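You operate a simulated robot arm through the tools that you are given. There is no shell and no other tool.

You run a simulated robot arm. Do the job below in one go: nothing can be reset, and whatever is moved stays where it is left.

Task
Clamp the loose brown wheel in the cart's jig, grease its hub, then free it again.
Fine: grey brush, back in the grease tin; the wheel stays on the jig; leave the other wheels. Set down upright: grey brush. A coat counts when it lies all over at full strength: go over it till it gets no stronger.

The check looks at the end state, three seconds after you hand in, the way a careful person would. Anything else that was tipped, shoved, dropped, spilled or broken makes it a failure.

Robot
A 7-joint arm with a two-finger parallel gripper, fixed in place. Base frame: the origin is at the foot of the arm, x ahead of it, y to its left, z up; the work surface is at about z = 620. Lengths are in mm, angles in degrees, forces in N, time in s.
With the tool pointing down near the work surface it reaches from about 120 to 640 mm from the base axis. Its first joint turns from -66.0 to 66.0 degrees. Payload 2.4 kg.
The tool frame sits at the grasp point between the pads (the TCP): z along the fingers, y along the line on which they close. The tips reach 30 mm beyond it. The gripper opens to 94 mm. The fingers are 28 mm wide and 10 mm thick; the gripper's body (50 by 96 mm) begins 55 mm behind the TCP.
Orientation is that of the tool frame in the base frame, as a unit quaternion [x, y, z, w]. With the fingers straight down and closing along the base's y, the tool's x points along the base's -x, its y along +y and its z along -z.

Tools
- The arm moves only by the tool play_rows. Its argument "deltas" is a list of rows, each a list of 2 entries, a list of its own where there are three numbers: the shift along the tool's x, y, z in mm, then the turn, a rotation vector about the tool's x, y, z in degrees. In form: [[[tx, ty, tz], [wx, wy, wz]], ...]. A call has 1 to 20 rows; each row shifts and turns the commanded pose from where the row before left it, along the tool's axes as they then stand. "fingers" is the opening, from 0 (shut) to 1 (fully open), set as the call begins (left out, the last holds). A row lasts 0.2 s, in which the tool goes at most 50 mm and 8.6 degrees; a call with a longer step from one row to the next is refused whole, and so is a gripper value outside its range. Where a pose cannot be reached the arm comes as near as it can. A force on the tool above 50 N (or 10 N above the force at the start of the call, whichever is more), or a blocked arm, ends the call early, and 0.2 s more pass. Each finger travels about 153 mm/s and halts on what it meets, pressing with about 24 N; the grip force reading is that of the motor and also rises with nothing between the fingers. The clock runs only during rows and for 0.2 s after the last one: add rows that do not move to give the fingers time. It gives the time, the measured TCP pose, the force on the tool (base axes), the opening and the grip force at its end, in the units of the frame above (readings bear some noise), with the torque about the TCP (base axes, N m) and any sound that the robot's microphone picked up.
- Cameras (640 x 400 px; columns grow to the right, rows downward): "scene" is fixed at [33, 472.7, 1438.4]; the picture's right is [-0.79, -0.61, 0.00], its down [-0.39, 0.50, -0.77] and it looks along [0.47, -0.61, -0.64] (base axes); focal length 345 px, centre (320, 200). "wrist" rides on the gripper at [76, 14, -102] in the tool frame; the picture's right is [-0.18, 0.98, 0.00], its down [-0.75, -0.14, -0.64] and it looks along [-0.63, -0.12, 0.77] (tool axes); focal length 243 px, centre (320, 200). There is no depth. A picture from a camera that has moved, and an enlarged one, comes with that camera's place and axes in the base frame and with its lens.
- get_image(camera): a new picture of that camera. The clock stands still meanwhile.
- enlarge(camera, box): a new picture of the part [left, top, right, bottom] of that camera's present view, enlarged. The clock stands still meanwhile.
- sign_off(): hands the job in; it is judged then, once.

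Places have to be worked out from the pictures, the camera data and where the tool is seen. Open the gripper and draw the arm clear of the work before you hand the job in, unless the task says otherwise.

The tools are called by a JSON object that holds its "fn" and its "kwargs". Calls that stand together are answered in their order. play_rows: Moves the arm, as the interface text tells. Its arguments: {"type":"object","properties":{"deltas":{"type":"array"},"fingers":{"type":"number"}},"required":["deltas"]} The other tools are called the same way: get_image (camera) takes a picture; enlarge (camera, box) takes an enlarged picture of a part of a camera's view; sign_off () hands the job in.

At the start:

```text
time: 0.0
position: [396.2, -112.5, 956.7]
ee_rot: [0.0, 1.0, 0.001, 0.0]
contact_force: [-0.8, 0.1, -0.2]
torque: [-0.01, 0.0, -0.04]
grip_width: 93.9
gripper_force: 0.1
```

scene: 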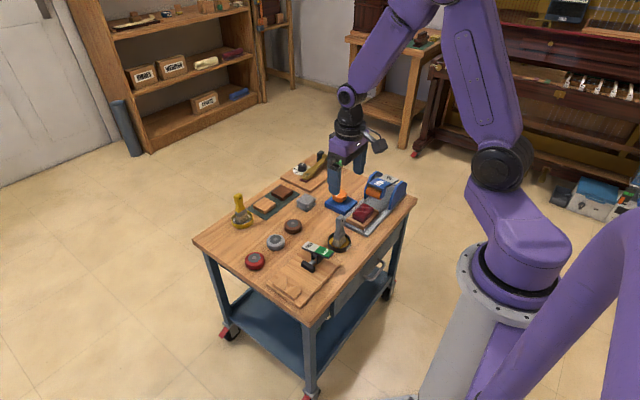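
wrist: 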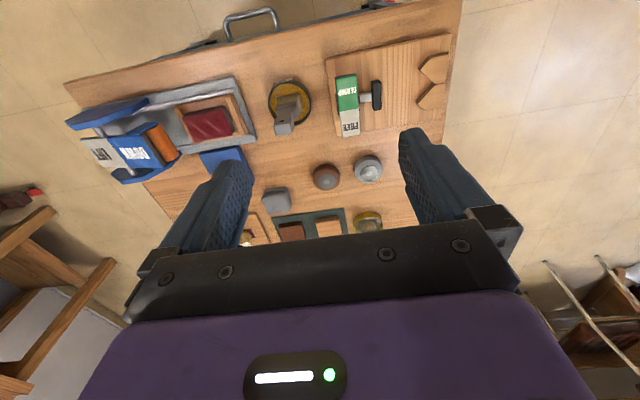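

I start by looking closely at the cart top in both cameras to identify the wheels, the jig, the brush and the tin.

{"fn": "enlarge", "kwargs": {"camera": "scene", "box": [190, 140, 430, 320]}}

{"fn": "enlarge", "kwargs": {"camera": "scene", "box": [230, 200, 360, 310]}}

{"fn": "enlarge", "kwargs": {"camera": "wrist", "box": [60, 0, 480, 250]}}

{"fn": "enlarge", "kwargs": {"camera": "wrist", "box": [240, 40, 470, 200]}}

```text
2.22 times, centred on (310, 230) of scene
camera zoom: at [33.0, 472.7, 1438.4], right [-0.79, -0.61, 0.0], down [-0.39, 0.5, -0.77], along [0.47, -0.61, -0.64], focal length 767 px, centre (342, 133)
```

zoom: 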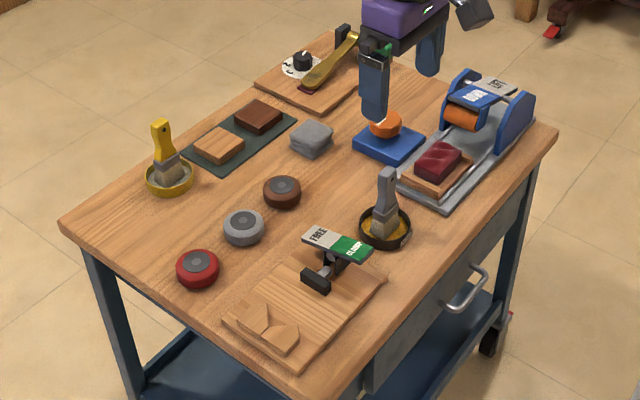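

```text
3.64 times, centred on (295, 255) of scene
camera zoom: at [33.0, 472.7, 1438.4], right [-0.79, -0.61, 0.0], down [-0.39, 0.5, -0.77], along [0.47, -0.61, -0.64], focal length 1256 px, centre (411, 0)
```

zoom: 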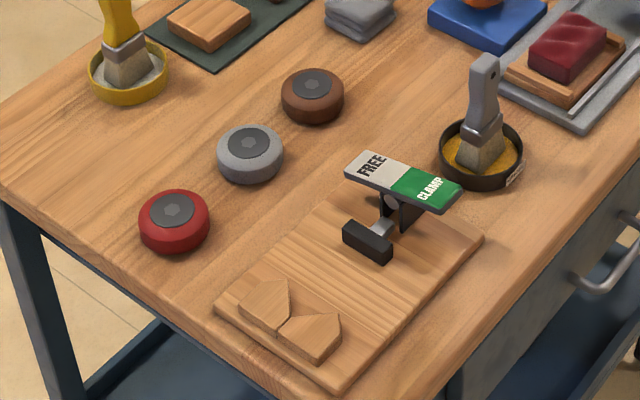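

```text
1.52 times, centred on (270, 125) of wrist
camera zoom: at [320.5, -97.0, 1060.6], right [0.18, 0.98, 0.0], down [0.75, -0.14, 0.64], along [0.63, -0.12, -0.77], focal length 370 px, centre (396, 314)
```

zoom: 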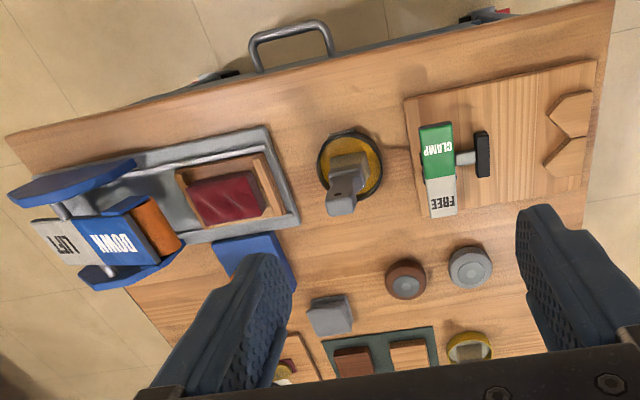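

```text
2.50 times, centred on (355, 120) of wrist
camera zoom: at [320.5, -97.0, 1060.6], right [0.18, 0.98, 0.0], down [0.75, -0.14, 0.64], along [0.63, -0.12, -0.77], focal length 606 px, centre (232, 400)
```

zoom: 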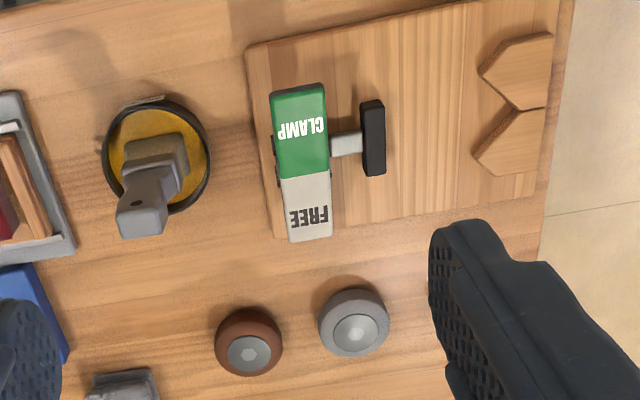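

The brown wheel seems to be near (600, -130), and the jig spans about x 400–500, y -90 to 75, with its V-block at the +y end and the plunger in between. The grease tin is near (445, -170). I move the wrist camera over the jig for a close look.

{"fn": "play_rows", "kwargs": {"deltas": [[[16.8, 27.8, 31.4], [0, 0, 0]], [[16.8, 27.8, 31.4], [0, 0, 0]], [[16.8, 27.8, 31.4], [0, 0, 0]], [[16.8, 27.8, 31.4], [0, 0, 0]], [[16.8, 27.8, 31.4], [0, 0, 0]], [[0, 0, 0], [0, 0, 0]]], "fingers": 1}}

{"fn": "get_image", "kwargs": {"camera": "wrist"}}

{"fn": "get_image", "kwargs": {"camera": "scene"}}

```text
time: 1.4
position: [312.7, 24.5, 799.2]
ee_rot: [0.0, 1.0, 0.0, 0.0]
contact_force: [0.4, -0.7, 0.2]
torque: [-0.01, -0.04, 0.0]
grip_width: 94.0
gripper_force: 0.1
```

```text
taken
camera wrist: at [237.2, 39.0, 902.9], right [0.18, 0.98, 0.0], down [0.75, -0.14, 0.64], along [0.63, -0.12, -0.77], focal length 243 px, centre (320, 200)
```

wrist: 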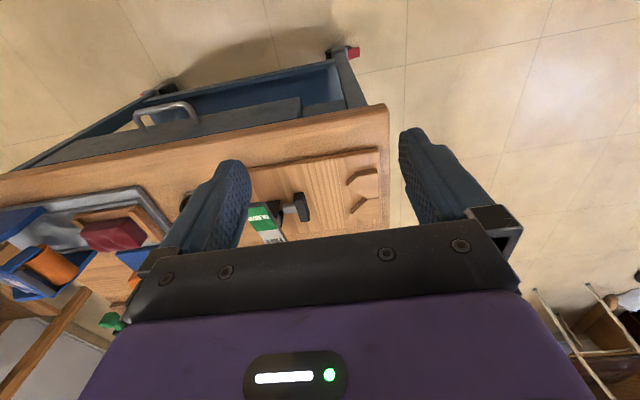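

```text
taken
```

scene: 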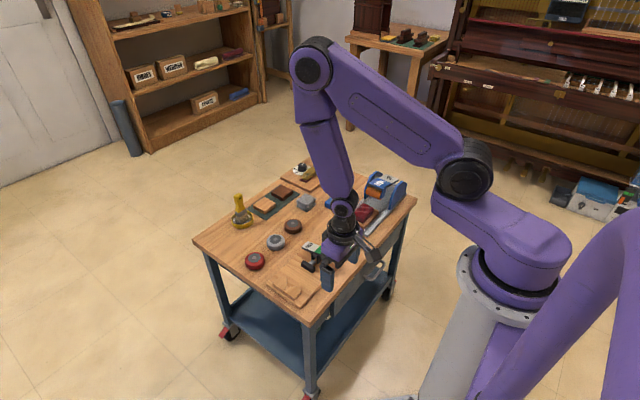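

The useful part of the wrist view is straight below the tool. I move the TCP over the jig at (450, -10) to look down on it.

{"fn": "play_rows", "kwargs": {"deltas": [[[-45, -10, -5], [0, 0, 0]], [[-45, -10, -5], [0, 0, 0]], [[-45, -10, -5], [0, 0, 0]], [[0, 0, 0], [0, 0, 0]]]}}

{"fn": "get_image", "kwargs": {"camera": "wrist"}}

{"fn": "enlarge", "kwargs": {"camera": "wrist", "box": [180, 0, 500, 200]}}

```text
time: 2.4
position: [448.8, -6.0, 815.0]
ee_rot: [0.0, 1.0, 0.0, 0.0]
contact_force: [-0.1, 0.0, 0.7]
torque: [0.01, -0.01, 0.01]
grip_width: 93.9
gripper_force: 0.0
```

```text
taken
camera wrist: at [373.0, 8.9, 918.9], right [0.18, 0.98, 0.0], down [0.75, -0.14, 0.64], along [0.63, -0.12, -0.77], focal length 243 px, centre (320, 200)
```

wrist: 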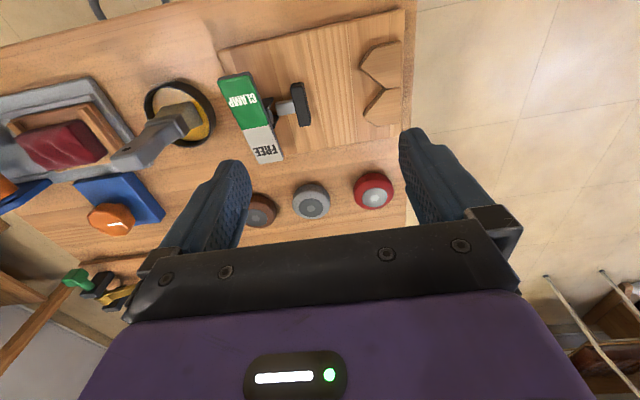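

```text
2.00 times, centred on (340, 100) of wrist
camera zoom: at [373.0, 8.9, 918.9], right [0.18, 0.98, 0.0], down [0.75, -0.14, 0.64], along [0.63, -0.12, -0.77], focal length 485 px, centre (280, 400)
```

zoom: 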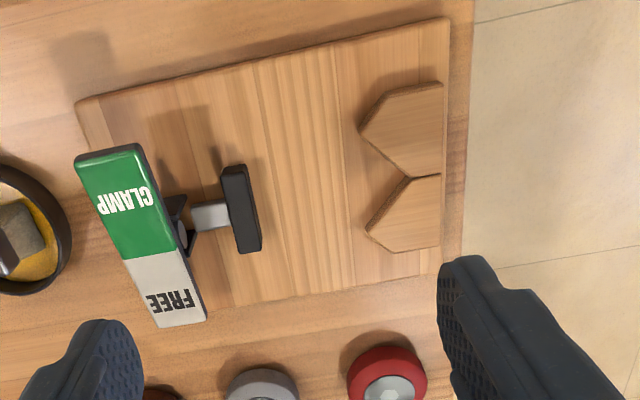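

The V notch is at about (457, 63), with its tips at x≈431 and 483. The plunger pad is near (454, -28), and the lever's CLAMP end is at the smaller x. I enlarge the brush and the clamp from both cameras to get heights and orientations.

{"fn": "enlarge", "kwargs": {"camera": "wrist", "box": [100, 60, 260, 200]}}

{"fn": "enlarge", "kwargs": {"camera": "wrist", "box": [205, 20, 325, 180]}}

{"fn": "enlarge", "kwargs": {"camera": "scene", "box": [290, 200, 370, 280]}}

{"fn": "enlarge", "kwargs": {"camera": "scene", "box": [240, 210, 320, 280]}}

```text
2.86 times, centred on (180, 130) of wrist
camera zoom: at [373.0, 8.9, 918.9], right [0.18, 0.98, 0.0], down [0.75, -0.14, 0.64], along [0.63, -0.12, -0.77], focal length 693 px, centre (720, 400)
```

zoom: 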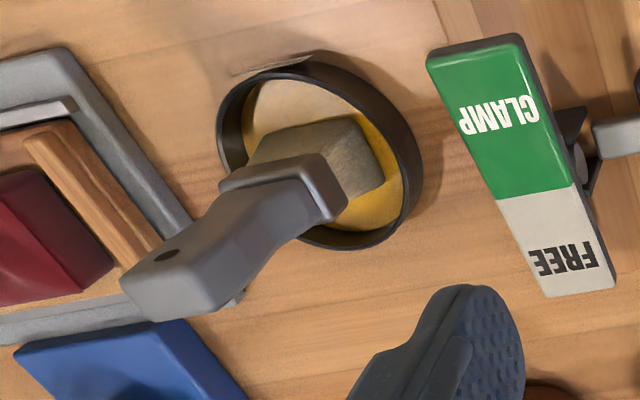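

```text
2.50 times, centred on (265, 100) of wrist
camera zoom: at [373.0, 8.9, 918.9], right [0.18, 0.98, 0.0], down [0.75, -0.14, 0.64], along [0.63, -0.12, -0.77], focal length 606 px, centre (458, 450)
```

zoom: 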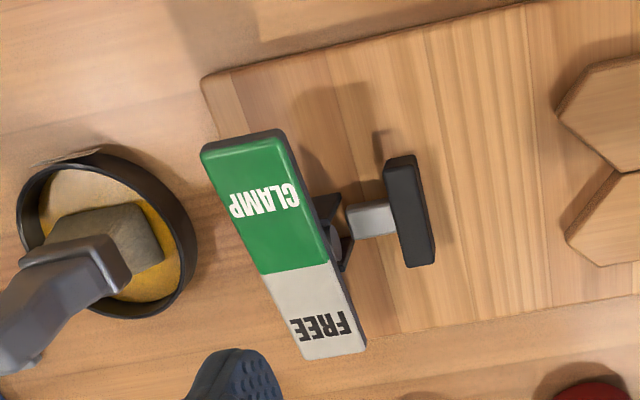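

```text
5.00 times, centred on (330, 240) of scene
camera zoom: at [33.0, 472.7, 1438.4], right [-0.79, -0.61, 0.0], down [-0.39, 0.5, -0.77], along [0.47, -0.61, -0.64], focal length 1727 px, centre (270, 0)
```

zoom: 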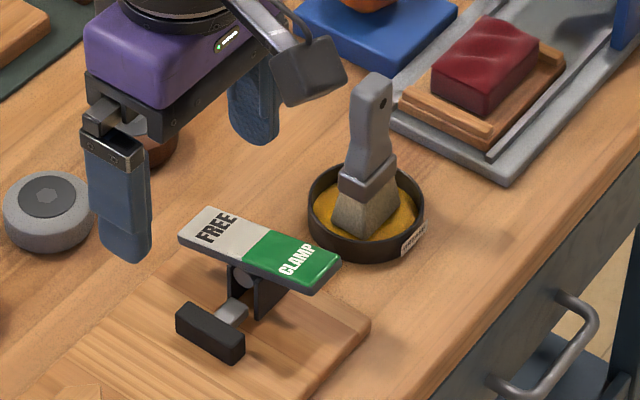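

```text
5.71 times, centred on (280, 245) of scene
camera zoom: at [33.0, 472.7, 1438.4], right [-0.79, -0.61, 0.0], down [-0.39, 0.5, -0.77], along [0.47, -0.61, -0.64], focal length 1973 px, centre (549, -57)
```

zoom: 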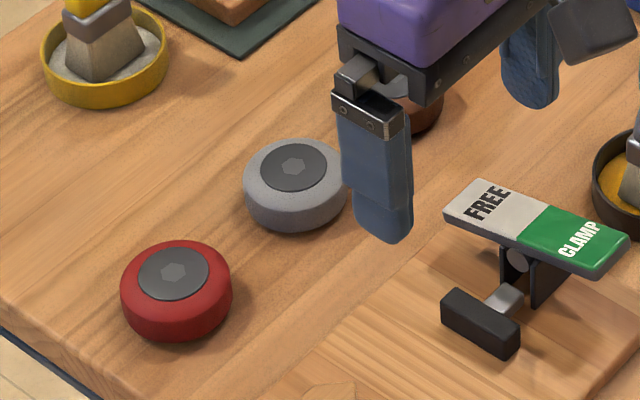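

The brush stands upright in the tin, with its wide side along y and its top at about z 747. I turn the gripper 90° so it closes along x, then hover over the brown wheel to refine its position.

{"fn": "play_rows", "kwargs": {"deltas": [[[0, 0, 0], [0, 0, 8.1818]], [[0, 0, 0], [0, 0, 8.1818]], [[0, 0, 0], [0, 0, 8.1818]], [[0, 0, 0], [0, 0, 8.1818]], [[0, 0, 0], [0, 0, 8.1818]], [[0, 0, 0], [0, 0, 8.1818]], [[0, 0, 0], [0, 0, 8.1818]], [[0, 0, 0], [0, 0, 8.1818]], [[0, 0, 0], [0, 0, 8.1818]], [[0, 0, 0], [0, 0, 8.1818]], [[0, 0, 0], [0, 0, 8.1818]], [[0, 0, 0], [0, 0, 0]]]}}

{"fn": "get_image", "kwargs": {"camera": "wrist"}}

```text
time: 5.0
position: [447.0, -3.7, 815.8]
ee_rot: [0.707, 0.707, 0.001, 0.0]
contact_force: [0.5, 0.1, 0.9]
torque: [0.01, 0.0, -0.05]
grip_width: 93.9
gripper_force: 0.0
```

```text
taken
camera wrist: at [461.8, 73.8, 919.5], right [0.98, -0.19, 0.0], down [-0.14, -0.75, 0.64], along [-0.12, -0.63, -0.77], focal length 243 px, centre (320, 200)
```

wrist: 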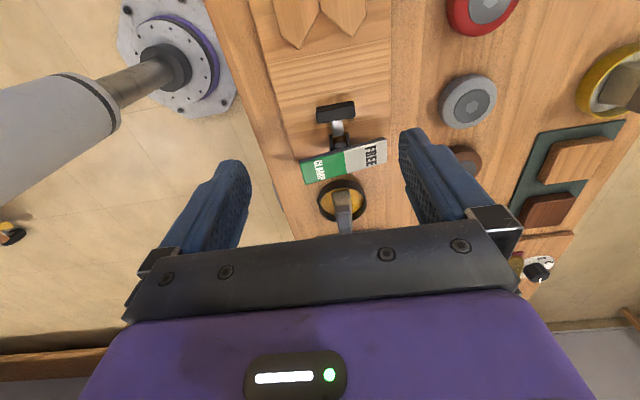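

The orientation is as intended, with the tool's x along +y and its y along +x. I enlarge this view for another angle on the clamp plate and V-block before moving on.

{"fn": "enlarge", "kwargs": {"camera": "wrist", "box": [250, 0, 410, 100]}}

{"fn": "enlarge", "kwargs": {"camera": "wrist", "box": [260, 80, 420, 240]}}

```text
4.00 times, centred on (330, 50) of wrist
camera zoom: at [461.8, 73.8, 919.5], right [0.98, -0.19, 0.0], down [-0.14, -0.75, 0.64], along [-0.12, -0.63, -0.77], focal length 970 px, centre (280, 800)
```

zoom: 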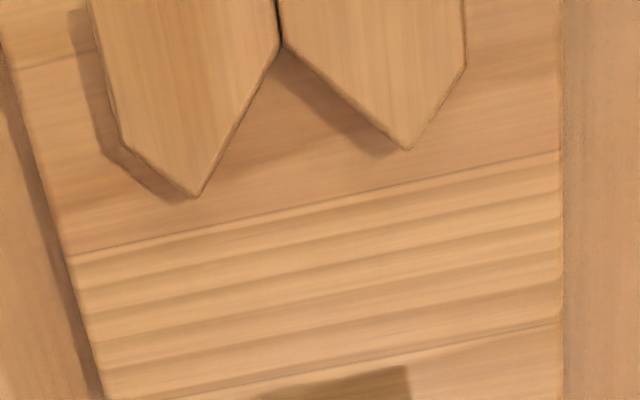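

```text
2.50 times, centred on (340, 160) of wrist
camera zoom: at [461.8, 73.8, 919.5], right [0.98, -0.19, 0.0], down [-0.14, -0.75, 0.64], along [-0.12, -0.63, -0.77], focal length 606 px, centre (270, 300)
```

zoom: 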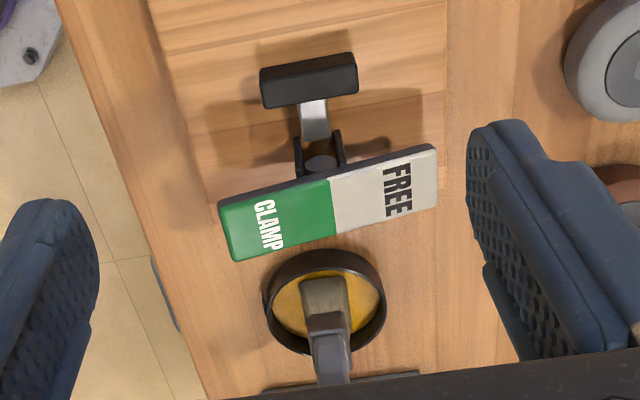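

The plate is tilted, with its CLAMP end up at about (430, -78, 682) and its FREE end down at about (495, -81, 655), so the clamp is open. The wheel's seat in the V will be near (459, 23). Next I hover over the brown wheel.

{"fn": "play_rows", "kwargs": {"deltas": [[[-25.8, 30.8, 14.2], [0, 0, 0]], [[-25.8, 30.8, 14.2], [0, 0, 0]], [[-25.8, 30.8, 14.2], [0, 0, 0]], [[-25.8, 30.8, 14.2], [0, 0, 0]], [[-25.8, 30.8, 14.2], [0, 0, 0]], [[0, 0, 0], [0, 0, 0]]]}}

{"fn": "get_image", "kwargs": {"camera": "wrist"}}

{"fn": "enlarge", "kwargs": {"camera": "wrist", "box": [240, 60, 400, 220]}}

```text
time: 6.4
position: [597.8, -131.2, 744.3]
ee_rot: [0.707, 0.708, 0.0, -0.001]
contact_force: [-0.4, 0.9, 0.2]
torque: [0.0, 0.0, -0.03]
grip_width: 94.0
gripper_force: 0.0
```

```text
taken
camera wrist: at [613.5, -54.3, 847.4], right [0.98, -0.18, 0.0], down [-0.14, -0.75, 0.64], along [-0.12, -0.63, -0.77], focal length 243 px, centre (320, 200)
```

wrist: 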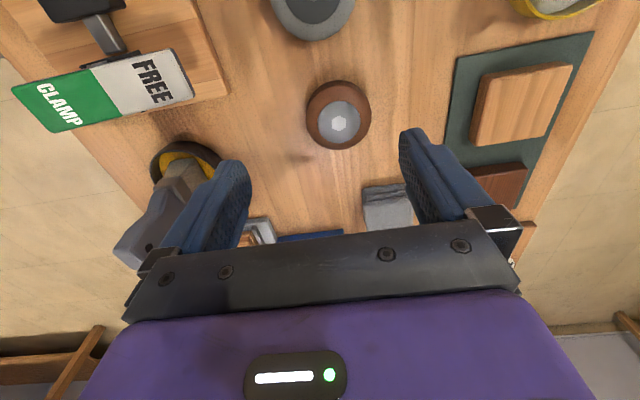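

```text
2.50 times, centred on (320, 140) of wrist
camera zoom: at [613.5, -54.3, 847.4], right [0.98, -0.18, 0.0], down [-0.14, -0.75, 0.64], along [-0.12, -0.63, -0.77], focal length 606 px, centre (320, 350)
```

zoom: 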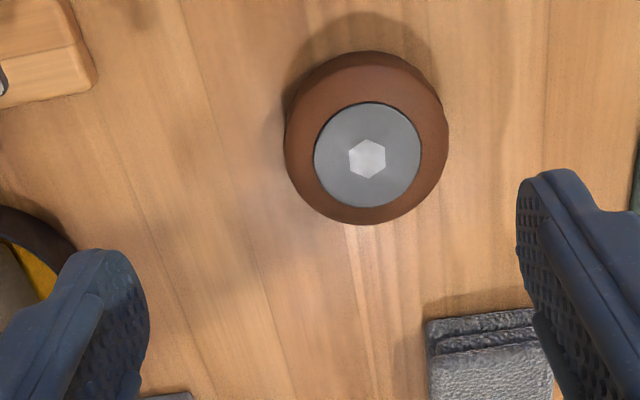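

The brown wheel's hub is at about (613.5, -137.5), with the top near z 646, a diameter of about 58 and a hub of about 36. I move over it and stop just above to check the alignment.

{"fn": "play_rows", "kwargs": {"deltas": [[[-6.3, 15.7, 10], [0, 0, 0]], [[0, 0, 25], [0, 0, 0]], [[0, 0, 25], [0, 0, 0]], [[0, 0, 0], [0, 0, 0]]]}}

{"fn": "get_image", "kwargs": {"camera": "wrist"}}

{"fn": "get_image", "kwargs": {"camera": "scene"}}

```text
time: 7.4
position: [614.6, -137.7, 683.8]
ee_rot: [0.707, 0.707, 0.0, 0.0]
contact_force: [-1.0, 0.7, 0.9]
torque: [-0.01, -0.01, 0.01]
grip_width: 94.0
gripper_force: 0.1
```

```text
taken
camera wrist: at [630.0, -61.5, 787.3], right [0.98, -0.18, 0.0], down [-0.14, -0.75, 0.64], along [-0.12, -0.63, -0.77], focal length 243 px, centre (320, 200)
```

wrist: 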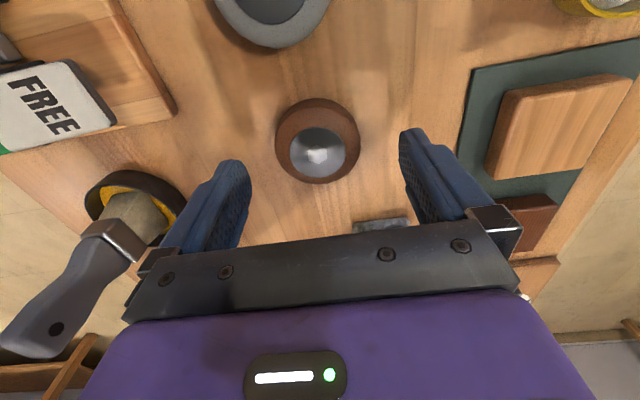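

```text
taken
```

scene: 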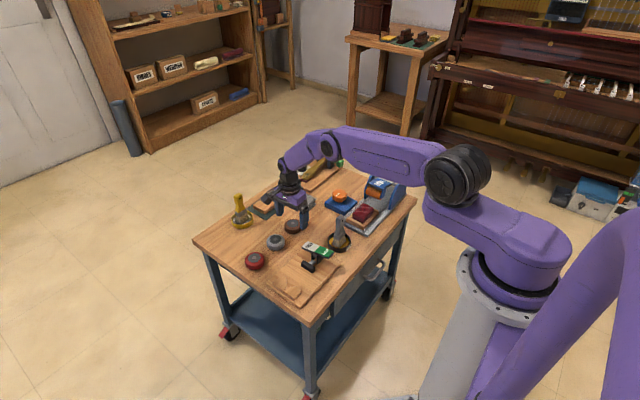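

The hub is centred between the fingers to within about 2 mm. I descend to z≈653, which puts the tips about 3 mm above the table.

{"fn": "play_rows", "kwargs": {"deltas": [[[0, -1.5, 15], [0, 0, 0]], [[0, 0, 15], [0, 0, 0]], [[0, 0, 0], [0, 0, 0]]]}}

{"fn": "get_image", "kwargs": {"camera": "wrist"}}

```text
time: 8.2
position: [614.1, -137.3, 654.6]
ee_rot: [0.708, 0.706, 0.0, 0.0]
contact_force: [-0.6, -0.5, 0.4]
torque: [0.02, -0.02, 0.01]
grip_width: 93.8
gripper_force: 0.1
```

```text
taken
camera wrist: at [628.4, -60.9, 758.6], right [0.98, -0.18, 0.0], down [-0.14, -0.75, 0.64], along [-0.12, -0.63, -0.77], focal length 243 px, centre (320, 200)
```

wrist: 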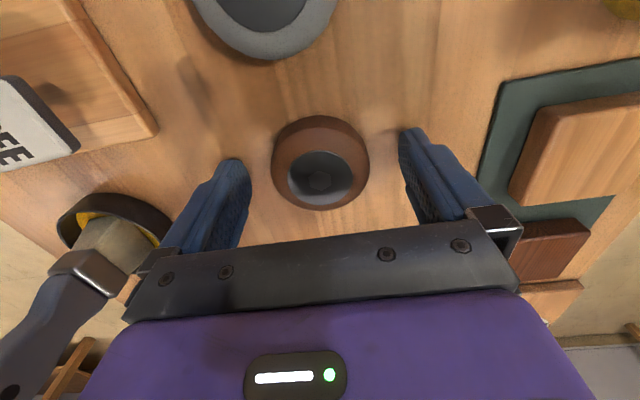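

The wheel sits centred between the fingers. I close on it.

{"fn": "play_rows", "kwargs": {"deltas": [[[0, 0, 0], [0, 0, 0]], [[0, 0, 0], [0, 0, 0]], [[0, 0, 0], [0, 0, 0]]], "fingers": 0.45}}

{"fn": "get_image", "kwargs": {"camera": "wrist"}}

```text
time: 9.0
position: [614.0, -137.8, 654.9]
ee_rot: [0.707, 0.707, -0.001, 0.0]
contact_force: [-0.5, 0.1, 0.9]
torque: [0.01, 0.1, -0.03]
grip_width: 56.8
gripper_force: 23.7
```

```text
taken
camera wrist: at [628.5, -60.8, 758.7], right [0.98, -0.18, 0.0], down [-0.14, -0.75, 0.64], along [-0.12, -0.63, -0.77], focal length 243 px, centre (320, 200)
```

wrist: 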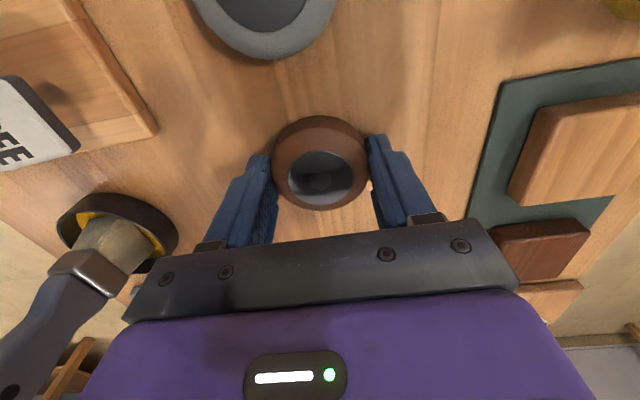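

The grip holds at 56.8 mm with about 24 N. I lift slowly and check that the wheel comes along level.

{"fn": "play_rows", "kwargs": {"deltas": [[[0, 0, -8], [0, 0, 0]], [[0, 0, -16], [0, 0, 0]], [[0, 0, -16], [0, 0, 0]], [[0, 0, -16], [0, 0, 0]], [[0, 0, -16], [0, 0, 0]], [[0, 0, -8], [0, 0, 0]], [[0, 0, 0], [0, 0, 0]]]}}

{"fn": "get_image", "kwargs": {"camera": "wrist"}}

{"fn": "enlarge", "kwargs": {"camera": "scene", "box": [240, 160, 360, 270]}}

```text
time: 10.6
position: [618.9, -139.1, 729.2]
ee_rot: [0.707, 0.707, 0.0, 0.0]
contact_force: [-0.1, 0.2, -0.5]
torque: [0.01, -0.01, 0.01]
grip_width: 42.5
gripper_force: 0.0
out of reach, approached as far as the arm can: row 2
```

```text
taken
camera wrist: at [634.5, -62.4, 833.2], right [0.98, -0.18, 0.0], down [-0.14, -0.75, 0.64], along [-0.12, -0.63, -0.77], focal length 243 px, centre (320, 200)
```

wrist: 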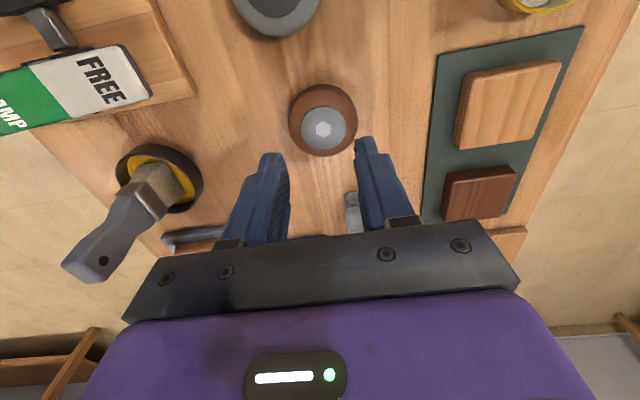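

```text
3.64 times, centred on (300, 215) of scene
camera zoom: at [33.0, 472.7, 1438.4], right [-0.79, -0.61, 0.0], down [-0.39, 0.5, -0.77], along [0.47, -0.61, -0.64], focal length 1256 px, centre (393, 146)
```

zoom: 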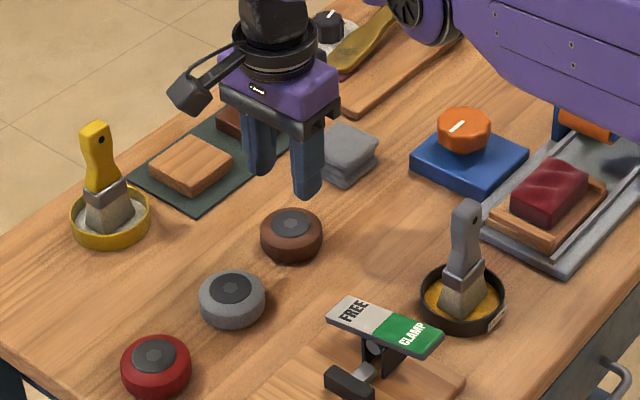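

The wheel slipped out of the grip and still stands upright on the table, now near (622, -142). The arm had also reached its limit there. I open the fingers, pull back slightly and re-measure before trying a deeper grip.

{"fn": "play_rows", "kwargs": {"deltas": [[[0, 0, 0], [0, 0, 0]], [[0, -5, 0], [0, 0, 0]], [[0, 0, 0], [0, 0, 0]], [[0, 0, 0], [0, 0, 0]]], "fingers": 1}}

{"fn": "get_image", "kwargs": {"camera": "wrist"}}

{"fn": "enlarge", "kwargs": {"camera": "wrist", "box": [260, 60, 390, 190]}}

```text
time: 11.6
position: [614.2, -139.9, 729.3]
ee_rot: [0.708, 0.707, 0.0, 0.0]
contact_force: [0.5, 0.4, 0.6]
torque: [0.0, 0.02, 0.01]
grip_width: 94.0
gripper_force: 0.1
```

```text
taken
camera wrist: at [628.8, -62.7, 833.3], right [0.98, -0.18, 0.0], down [-0.14, -0.75, 0.64], along [-0.12, -0.63, -0.77], focal length 243 px, centre (320, 200)
```

wrist: 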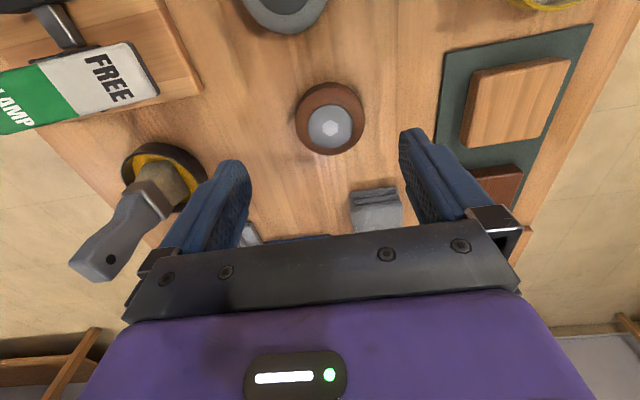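

```text
3.08 times, centred on (325, 125) of wrist
camera zoom: at [628.8, -62.7, 833.3], right [0.98, -0.18, 0.0], down [-0.14, -0.75, 0.64], along [-0.12, -0.63, -0.77], focal length 746 px, centre (305, 431)
```

zoom: 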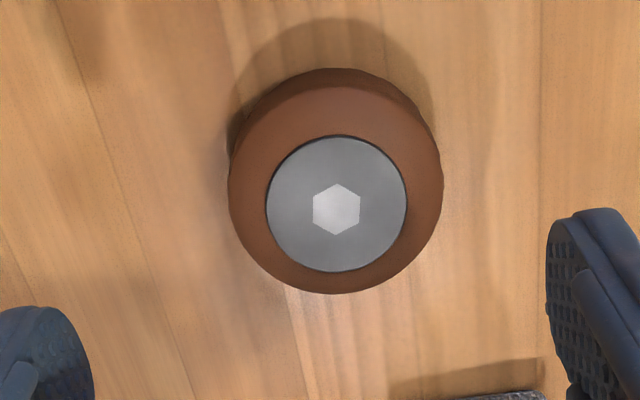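

The wheel is at (622, -142), at the edge of reach. I go down with the fingers open around it at x≈614, close, and drag it along the table towards the robot before lifting again.

{"fn": "play_rows", "kwargs": {"deltas": [[[-2, 0, 20], [0, 0, 0]], [[0, 0, 25], [0, 0, 0]], [[0, 0, 20], [0, 0, 0]], [[0, 0, 12], [0, 0, 0]], [[0, 0, 0], [0, 0, 0]]], "fingers": 1}}

{"fn": "get_image", "kwargs": {"camera": "wrist"}}

```text
time: 12.8
position: [612.7, -137.4, 652.6]
ee_rot: [0.707, 0.707, -0.001, 0.001]
contact_force: [-0.2, -0.1, 0.0]
torque: [0.02, -0.03, 0.0]
grip_width: 94.1
gripper_force: 0.1
```

```text
taken
camera wrist: at [626.9, -61.3, 756.8], right [0.98, -0.18, 0.0], down [-0.14, -0.75, 0.64], along [-0.12, -0.63, -0.77], focal length 243 px, centre (320, 200)
```

wrist: 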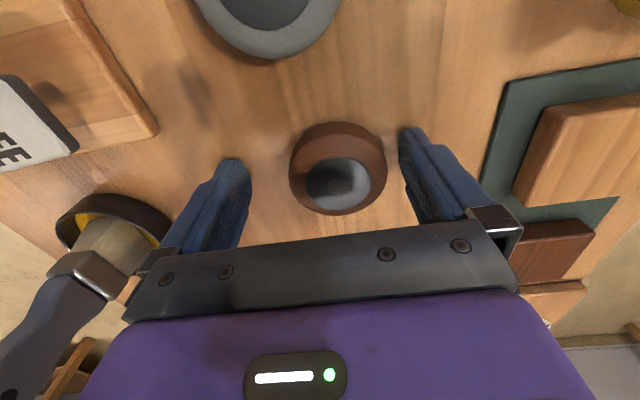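

The arm stands at (612.7, -137.4, 652.6), which is its reach limit, and the wheel is about 10 mm further out but well between the fingers. I close, then drag it inward along the table.

{"fn": "play_rows", "kwargs": {"deltas": [[[0, 0, 0], [0, 0, 0]], [[0, 0, 0], [0, 0, 0]], [[0, 0, 0], [0, 0, 0]]], "fingers": 0.3}}

{"fn": "get_image", "kwargs": {"camera": "wrist"}}

```text
time: 13.6
position: [611.7, -138.4, 654.5]
ee_rot: [0.707, 0.707, 0.0, 0.0]
contact_force: [0.4, 0.5, 1.6]
torque: [0.05, 0.07, 0.0]
grip_width: 56.7
gripper_force: 24.5
```

```text
taken
camera wrist: at [626.9, -61.2, 756.9], right [0.98, -0.18, 0.0], down [-0.14, -0.75, 0.64], along [-0.12, -0.63, -0.77], focal length 243 px, centre (320, 200)
```

wrist: 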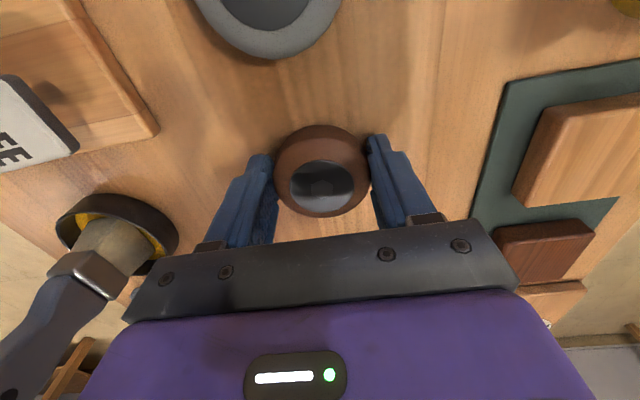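

The wheel is gripped again, so I drag it 60 mm towards the robot along the table.

{"fn": "play_rows", "kwargs": {"deltas": [[[0, -6, 0], [0, 0, 0]], [[0, -10, 0], [0, 0, 0]], [[0, -10, 0], [0, 0, 0]], [[0, -10, 0], [0, 0, 0]], [[0, -10, 0], [0, 0, 0]], [[0, -8, 0], [0, 0, 0]], [[0, -6, 0], [0, 0, 0]], [[0, 0, 0], [0, 0, 0]]]}}

{"fn": "get_image", "kwargs": {"camera": "wrist"}}

```text
time: 15.4
position: [558.9, -140.6, 653.5]
ee_rot: [0.707, 0.708, 0.003, 0.004]
contact_force: [11.2, 1.1, 24.5]
torque: [-0.03, -0.2, 0.07]
grip_width: 56.3
gripper_force: 24.3
```

```text
taken
camera wrist: at [572.5, -63.7, 756.6], right [0.98, -0.18, 0.01], down [-0.14, -0.75, 0.64], along [-0.11, -0.63, -0.77], focal length 243 px, centre (320, 200)
```

wrist: 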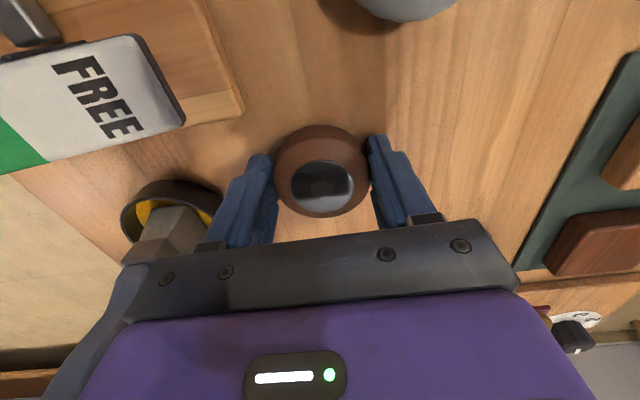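

The wheel moved with the gripper to x≈559, and a 24 N upward push shows I am pressing slightly into the table. I lift gently in small steps.

{"fn": "play_rows", "kwargs": {"deltas": [[[0, 0, -2], [0, 0, 0]], [[0, 0, -3], [0, 0, 0]], [[0, 0, -4], [0, 0, 0]], [[0, 0, -5], [0, 0, 0]], [[0, 0, -5], [0, 0, 0]], [[0, 0, 0], [0, 0, 0]]], "fingers": 0}}

{"fn": "get_image", "kwargs": {"camera": "wrist"}}

{"fn": "enlarge", "kwargs": {"camera": "scene", "box": [240, 160, 360, 270]}}

```text
time: 16.8
position: [556.1, -141.3, 669.8]
ee_rot: [0.707, 0.707, 0.0, -0.001]
contact_force: [0.7, -1.1, -2.2]
torque: [0.04, 0.0, 0.03]
grip_width: 56.6
gripper_force: 24.6
```

```text
taken
camera wrist: at [570.1, -63.4, 772.4], right [0.98, -0.18, 0.0], down [-0.14, -0.75, 0.64], along [-0.12, -0.63, -0.77], focal length 243 px, centre (320, 200)
```

wrist: 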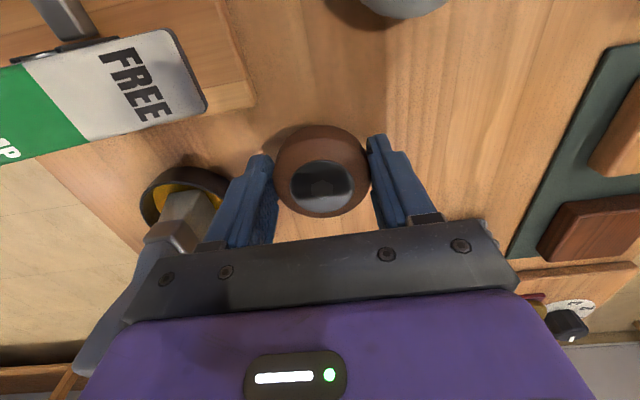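

```text
3.64 times, centred on (300, 215) of scene
camera zoom: at [33.0, 472.7, 1438.4], right [-0.79, -0.61, 0.0], down [-0.39, 0.5, -0.77], along [0.47, -0.61, -0.64], focal length 1256 px, centre (393, 146)
```

zoom: 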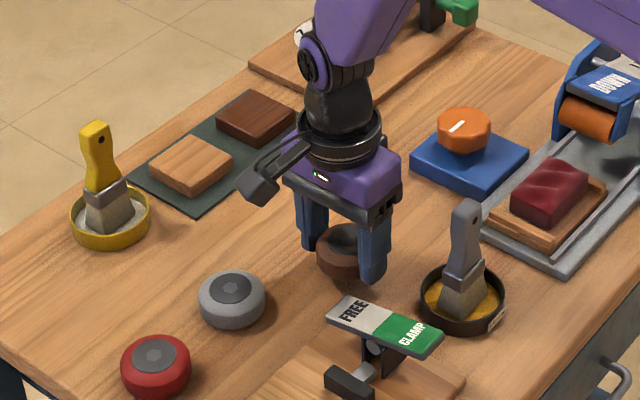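

The wheel is lifted and steady in the grip, weighing about 2 N. I raise it well clear of the lever and carry it over the jig.

{"fn": "play_rows", "kwargs": {"deltas": [[[0, 0, -8], [0, 0, 0]], [[0, 0, -15], [0, 0, 0]], [[0, 0, -15], [0, 0, 0]], [[0, 0, -15], [0, 0, 0]], [[0, 0, -15], [0, 0, 0]], [[0, 0, -7], [0, 0, 0]], [[10, -6, 0], [0, 0, 0]], [[20, -12, 0], [0, 0, 0]], [[20, -12, 0], [0, 0, 0]], [[20, -12, 0], [0, 0, 0]], [[20, -12, 0], [0, 0, 0]], [[20, -12, 0], [0, 0, 0]], [[20, -12, 0], [0, 0, 0]], [[18, -12, 0], [0, 0, 0]], [[10, -6, 0], [0, 0, 0]], [[0, 0, 0], [0, 0, 0]], [[0, 0, 0], [0, 0, 0]]]}}

{"fn": "get_image", "kwargs": {"camera": "wrist"}}

{"fn": "enlarge", "kwargs": {"camera": "scene", "box": [250, 190, 370, 310]}}

```text
time: 20.4
position: [459.8, 18.2, 743.8]
ee_rot: [0.707, 0.707, 0.0, 0.0]
contact_force: [-0.1, 0.2, -1.4]
torque: [0.03, -0.03, -0.04]
grip_width: 56.7
gripper_force: 23.8
```

```text
taken
camera wrist: at [474.4, 94.4, 847.9], right [0.98, -0.18, 0.0], down [-0.14, -0.75, 0.64], along [-0.12, -0.63, -0.77], focal length 243 px, centre (320, 200)
```

wrist: 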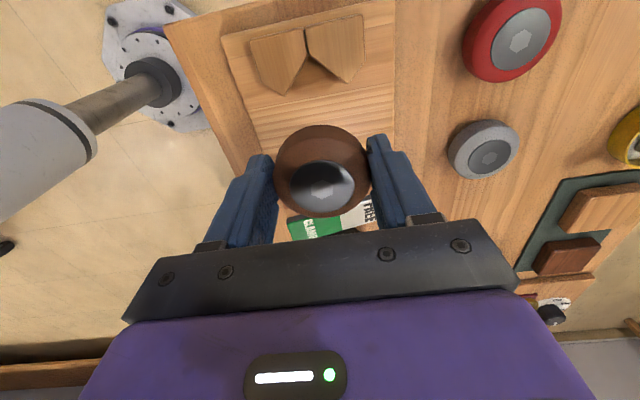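

```text
3.33 times, centred on (310, 250) of scene
camera zoom: at [33.0, 472.7, 1438.4], right [-0.79, -0.61, 0.0], down [-0.39, 0.5, -0.77], along [0.47, -0.61, -0.64], focal length 1151 px, centre (353, 33)
```

zoom: 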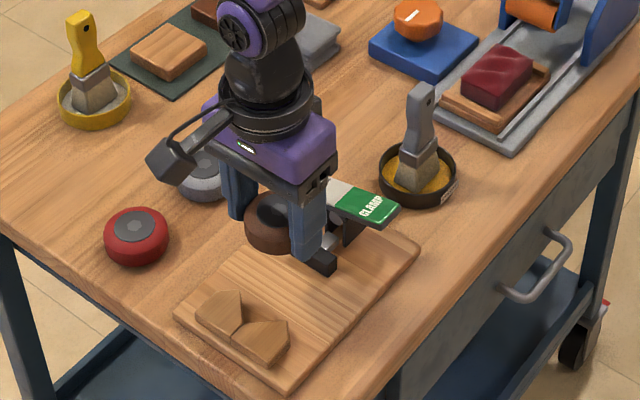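

The wheel is over the jig and the V-block shows clearly above it in the picture. I enlarge this to refine where the V sits.

{"fn": "enlarge", "kwargs": {"camera": "wrist", "box": [210, 0, 410, 130]}}

```text
3.08 times, centred on (310, 65) of wrist
camera zoom: at [474.4, 94.4, 847.9], right [0.98, -0.18, 0.0], down [-0.14, -0.75, 0.64], along [-0.12, -0.63, -0.77], focal length 746 px, centre (351, 615)
```

zoom: 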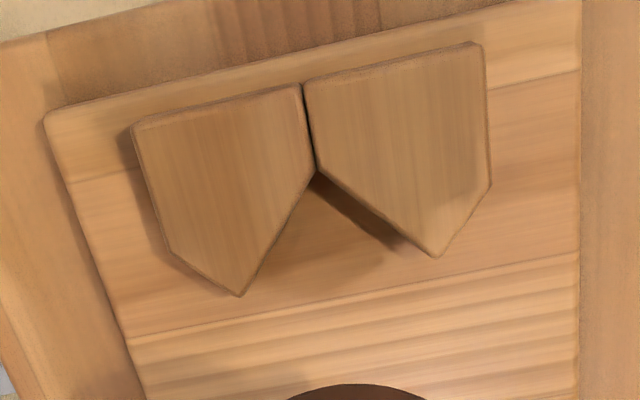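

The V notch is at (460, 63.6) with its tips at y≈39, and the wheel is nearly aligned in x. I descend most of the way with a 2 mm shift towards the V.

{"fn": "play_rows", "kwargs": {"deltas": [[[2, 0, 10], [0, 0, 0]], [[0, 0, 15], [0, 0, 0]], [[0, 0, 15], [0, 0, 0]], [[0, 0, 15], [0, 0, 0]], [[0, 0, 10], [0, 0, 0]], [[0, 0, 6], [0, 0, 0]], [[0, 0, 0], [0, 0, 0]]]}}

{"fn": "get_image", "kwargs": {"camera": "wrist"}}

{"fn": "enlarge", "kwargs": {"camera": "scene", "box": [270, 210, 350, 300]}}

```text
time: 22.0
position: [459.2, 19.3, 674.4]
ee_rot: [0.707, 0.707, 0.0, 0.0]
contact_force: [0.0, 0.6, -1.4]
torque: [-0.01, 0.03, -0.01]
grip_width: 56.7
gripper_force: 24.3
```

```text
taken
camera wrist: at [473.5, 96.3, 776.8], right [0.98, -0.18, 0.0], down [-0.14, -0.75, 0.64], along [-0.12, -0.63, -0.77], focal length 243 px, centre (320, 200)
```

wrist: 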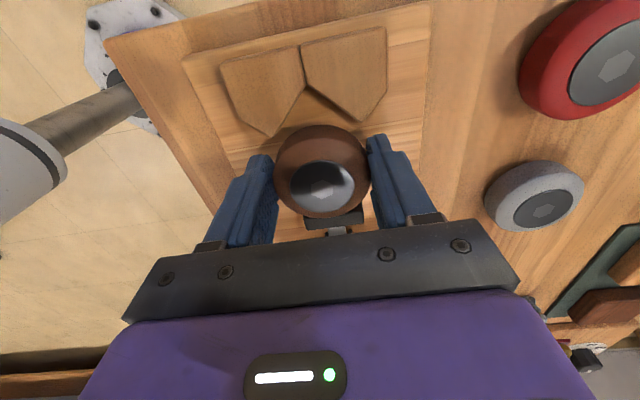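

```text
4.44 times, centred on (310, 255) of scene
camera zoom: at [33.0, 472.7, 1438.4], right [-0.79, -0.61, 0.0], down [-0.39, 0.5, -0.77], along [0.47, -0.61, -0.64], focal length 1535 px, centre (364, -44)
```

zoom: 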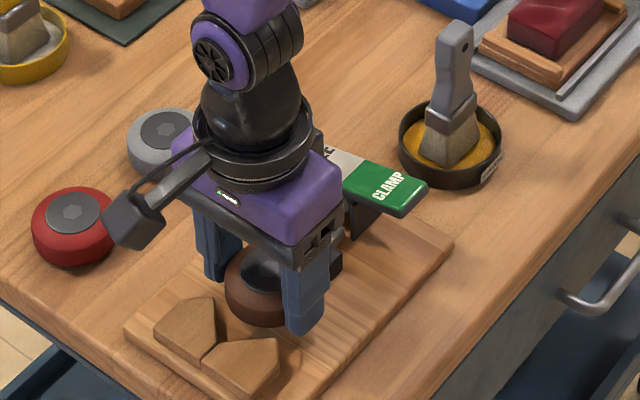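

The wheel hovers about 10 mm above the board, just short of the V. I lower it in small steps and watch the force.

{"fn": "play_rows", "kwargs": {"deltas": [[[0, 0, 3], [0, 0, 0]], [[0, 0, 2], [0, 0, 0]], [[0, 0, 2], [0, 0, 0]], [[0, 0, 0], [0, 0, 0]]]}}

```text
time: 23.0
position: [458.1, 19.4, 666.2]
ee_rot: [0.707, 0.707, 0.001, 0.0]
contact_force: [0.2, 0.2, -1.7]
torque: [0.02, 0.0, 0.0]
grip_width: 56.6
gripper_force: 24.0
```

Still hanging free at z≈667 with -1.7 N. I continue down in 1 mm steps.

{"fn": "play_rows", "kwargs": {"deltas": [[[0, 0, 1], [0, 0, 0]], [[0, 0, 1], [0, 0, 0]], [[0, 0, 1], [0, 0, 0]], [[0, 0, 0], [0, 0, 0]]]}}

```text
time: 24.0
position: [458.8, 19.0, 665.5]
ee_rot: [0.707, 0.707, 0.0, 0.0]
contact_force: [-10.6, 0.6, 40.6]
torque: [-0.31, 0.48, -0.1]
grip_width: 56.8
gripper_force: 23.8
```

Contact at z≈665.5 with 40 N, so the wheel is on the board. I back off 1.5 mm to relax the force, then open.

{"fn": "play_rows", "kwargs": {"deltas": [[[0, 0, -1.2], [0, 0, 0]], [[0, 0, 0], [0, 0, 0]]]}}

{"fn": "play_rows", "kwargs": {"deltas": [[[0, 0, 0], [0, 0, 0]], [[0, 0, 0], [0, 0, 0]], [[0, 0, 0], [0, 0, 0]]], "fingers": 0.78}}

{"fn": "get_image", "kwargs": {"camera": "wrist"}}

```text
time: 24.6
position: [459.8, 20.3, 663.8]
ee_rot: [0.707, 0.707, 0.0, 0.0]
contact_force: [-2.9, -6.3, 8.3]
torque: [-0.22, 0.25, 0.04]
grip_width: 56.7
gripper_force: 24.1
```

```text
time: 25.4
position: [459.0, 19.4, 665.5]
ee_rot: [0.707, 0.707, 0.0, 0.0]
contact_force: [0.4, -0.7, -0.1]
torque: [-0.01, -0.03, 0.02]
grip_width: 73.2
gripper_force: 0.0
```

```text
taken
camera wrist: at [474.1, 97.1, 768.0], right [0.98, -0.18, 0.0], down [-0.14, -0.75, 0.64], along [-0.12, -0.63, -0.77], focal length 243 px, centre (320, 200)
```

wrist: 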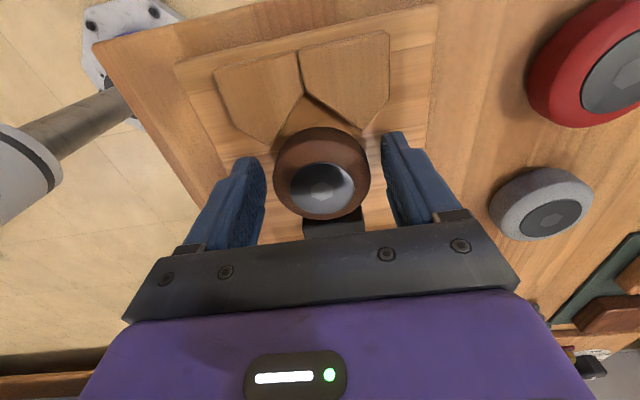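

The wheel is free on the board. I rise straight up and view the result.

{"fn": "play_rows", "kwargs": {"deltas": [[[0, 0, -10], [0, 0, 0]], [[0, 0, -20], [0, 0, 0]], [[0, 0, -30], [0, 0, 0]], [[0, 0, -30], [0, 0, 0]], [[0, 0, -30], [0, 0, 0]], [[0, 0, 0], [0, 0, 0]]]}}

{"fn": "get_image", "kwargs": {"camera": "wrist"}}

{"fn": "enlarge", "kwargs": {"camera": "wrist", "box": [220, 30, 420, 200]}}

{"fn": "enlarge", "kwargs": {"camera": "scene", "box": [260, 210, 360, 310]}}

```text
time: 26.8
position: [458.8, 18.5, 785.0]
ee_rot: [0.707, 0.707, 0.0, 0.0]
contact_force: [-0.8, -0.6, -0.2]
torque: [0.01, 0.03, 0.0]
grip_width: 73.2
gripper_force: 0.1
```

```text
taken
camera wrist: at [473.8, 94.9, 888.9], right [0.98, -0.18, 0.0], down [-0.14, -0.75, 0.64], along [-0.12, -0.63, -0.77], focal length 243 px, centre (320, 200)
```

wrist: 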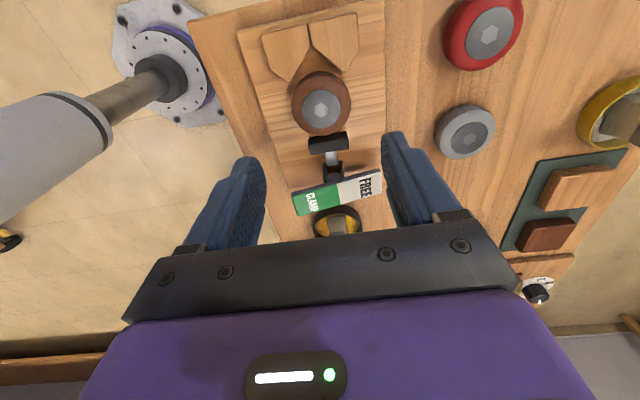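

```text
2.35 times, centred on (320, 115) of wrist
camera zoom: at [473.8, 94.9, 888.9], right [0.98, -0.18, 0.0], down [-0.14, -0.75, 0.64], along [-0.12, -0.63, -0.77], focal length 571 px, centre (320, 400)
```

zoom: 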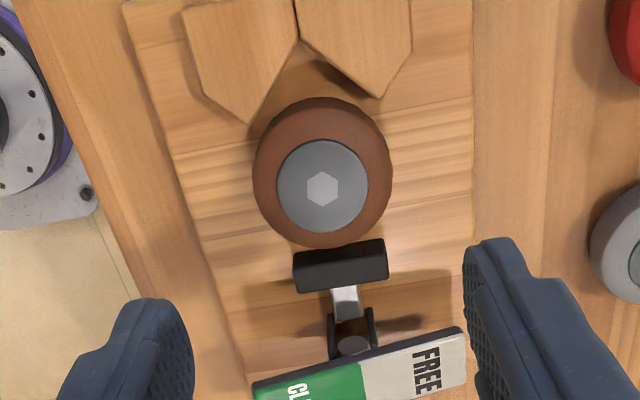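

```text
4.00 times, centred on (310, 260) of scene
camera zoom: at [33.0, 472.7, 1438.4], right [-0.79, -0.61, 0.0], down [-0.39, 0.5, -0.77], along [0.47, -0.61, -0.64], focal length 1381 px, centre (360, -40)
```

zoom: 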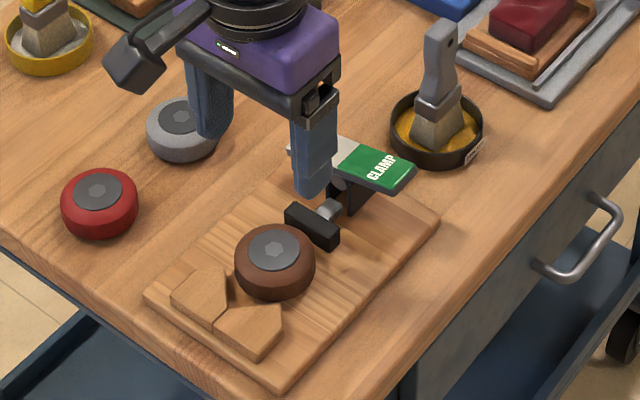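

The wheel lies at (460, 16), about 8 mm short of the V, and the pad is just behind it. I close the fingers and move over the CLAMP end of the lever at (425, -78).

{"fn": "play_rows", "kwargs": {"deltas": [[[-32.2, -11.3, 5], [0, 0, 0]], [[-32.2, -11.3, 15], [0, 0, 0]], [[-32.2, -11.3, 25], [0, 0, 0]], [[0, 0, 0], [0, 0, 0]]], "fingers": 0}}

{"fn": "get_image", "kwargs": {"camera": "wrist"}}

{"fn": "enlarge", "kwargs": {"camera": "scene", "box": [270, 190, 370, 290]}}

```text
time: 27.8
position: [429.3, -75.9, 740.3]
ee_rot: [0.707, 0.707, 0.0, 0.0]
contact_force: [0.9, 0.2, -0.1]
torque: [-0.02, -0.03, 0.04]
grip_width: 0.0
gripper_force: 23.8
```

```text
taken
camera wrist: at [442.5, 0.9, 843.9], right [0.98, -0.18, 0.0], down [-0.14, -0.75, 0.64], along [-0.12, -0.63, -0.77], focal length 243 px, centre (320, 200)
```

wrist: 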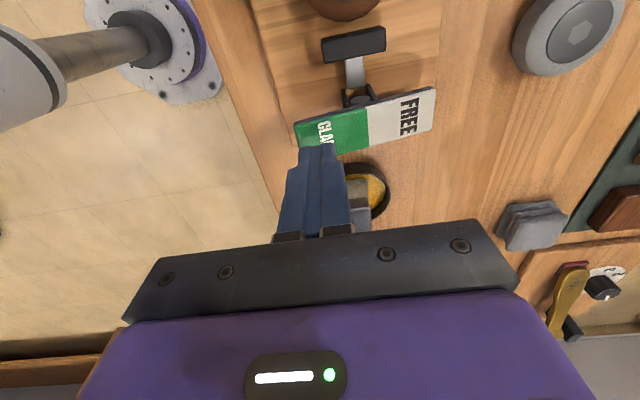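

```text
4.00 times, centred on (320, 240) of scene
camera zoom: at [33.0, 472.7, 1438.4], right [-0.79, -0.61, 0.0], down [-0.39, 0.5, -0.77], along [0.47, -0.61, -0.64], focal length 1381 px, centre (320, 40)
```

zoom: 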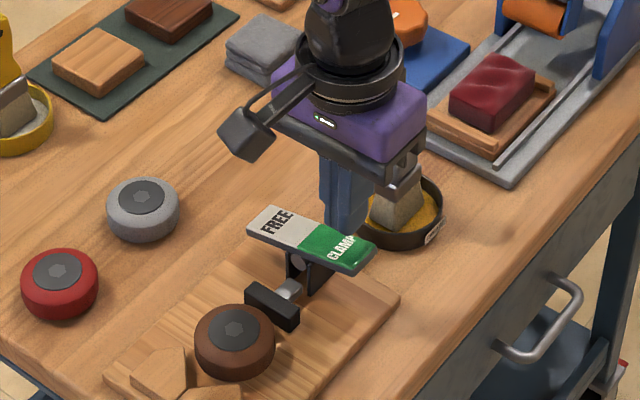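

The tip is over the CLAMP half, about 30 mm outboard of the pivot. I shift 3 mm in +y and go down in small steps until the lever answers.

{"fn": "play_rows", "kwargs": {"deltas": [[[3, 0, 8], [0, 0, 0]], [[0, 0, 8], [0, 0, 0]], [[0, 0, 4], [0, 0, 0]], [[0, 0, 3], [0, 0, 0]], [[0, 0, 3], [0, 0, 0]], [[0, 0, 0], [0, 0, 0]]]}}

```text
time: 29.2
position: [425.9, -75.4, 714.1]
ee_rot: [0.707, 0.707, -0.001, 0.0]
contact_force: [-3.0, -0.6, 4.4]
torque: [-0.01, 0.14, 0.03]
grip_width: 0.1
gripper_force: 24.1
```

Light contact (about 4 N) at z≈714 matches the plate's height. I press further in 3 mm steps and listen for the clamp.

{"fn": "play_rows", "kwargs": {"deltas": [[[0, 0, 3], [0, 0, 0]], [[0, 0, 3], [0, 0, 0]], [[0, 0, 3], [0, 0, 0]], [[0, 0, 0], [0, 0, 0]]]}}

{"fn": "get_image", "kwargs": {"camera": "wrist"}}

```text
time: 30.2
position: [425.9, -75.9, 706.9]
ee_rot: [0.707, 0.707, -0.001, 0.001]
contact_force: [-1.0, -1.4, 1.6]
torque: [-0.02, 0.03, 0.04]
grip_width: 0.4
gripper_force: 24.2
```

```text
taken
camera wrist: at [440.6, 2.3, 809.5], right [0.98, -0.18, 0.0], down [-0.14, -0.75, 0.64], along [-0.12, -0.63, -0.77], focal length 243 px, centre (320, 200)
```

wrist: 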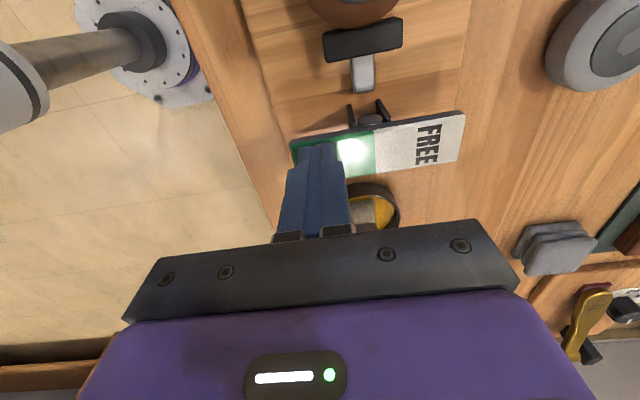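

The plate is tilting and the pad is travelling forward. I keep pressing.

{"fn": "play_rows", "kwargs": {"deltas": [[[0, 0, 3], [0, 0, 0]], [[0, 0, 3], [0, 0, 0]], [[0, 0, 3], [0, 0, 0]], [[0, 0, 0], [0, 0, 0]]]}}

{"fn": "get_image", "kwargs": {"camera": "wrist"}}

```text
time: 30.9
position: [426.0, -73.0, 701.2]
ee_rot: [0.706, 0.708, 0.0, -0.001]
contact_force: [-4.7, 0.7, 24.7]
torque: [-0.04, -0.06, -0.03]
grip_width: 0.1
gripper_force: 23.5
stopped in row 3: the force on the tool passed its limit at 62 N (the readings are from after the stop); the commanded pose is now the measured one
```

```text
taken
camera wrist: at [441.3, 2.9, 804.6], right [0.98, -0.18, 0.0], down [-0.14, -0.75, 0.64], along [-0.12, -0.63, -0.77], focal length 243 px, centre (320, 200)
```

wrist: 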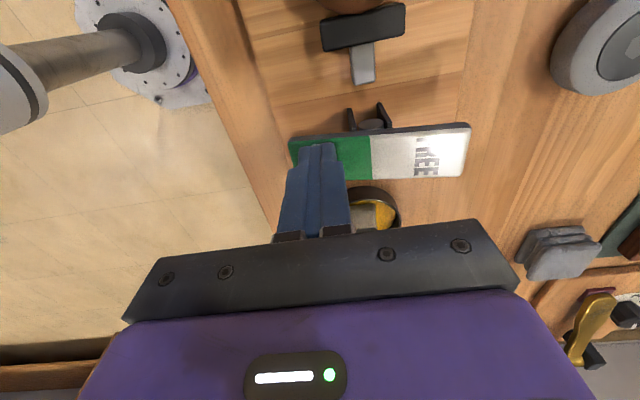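

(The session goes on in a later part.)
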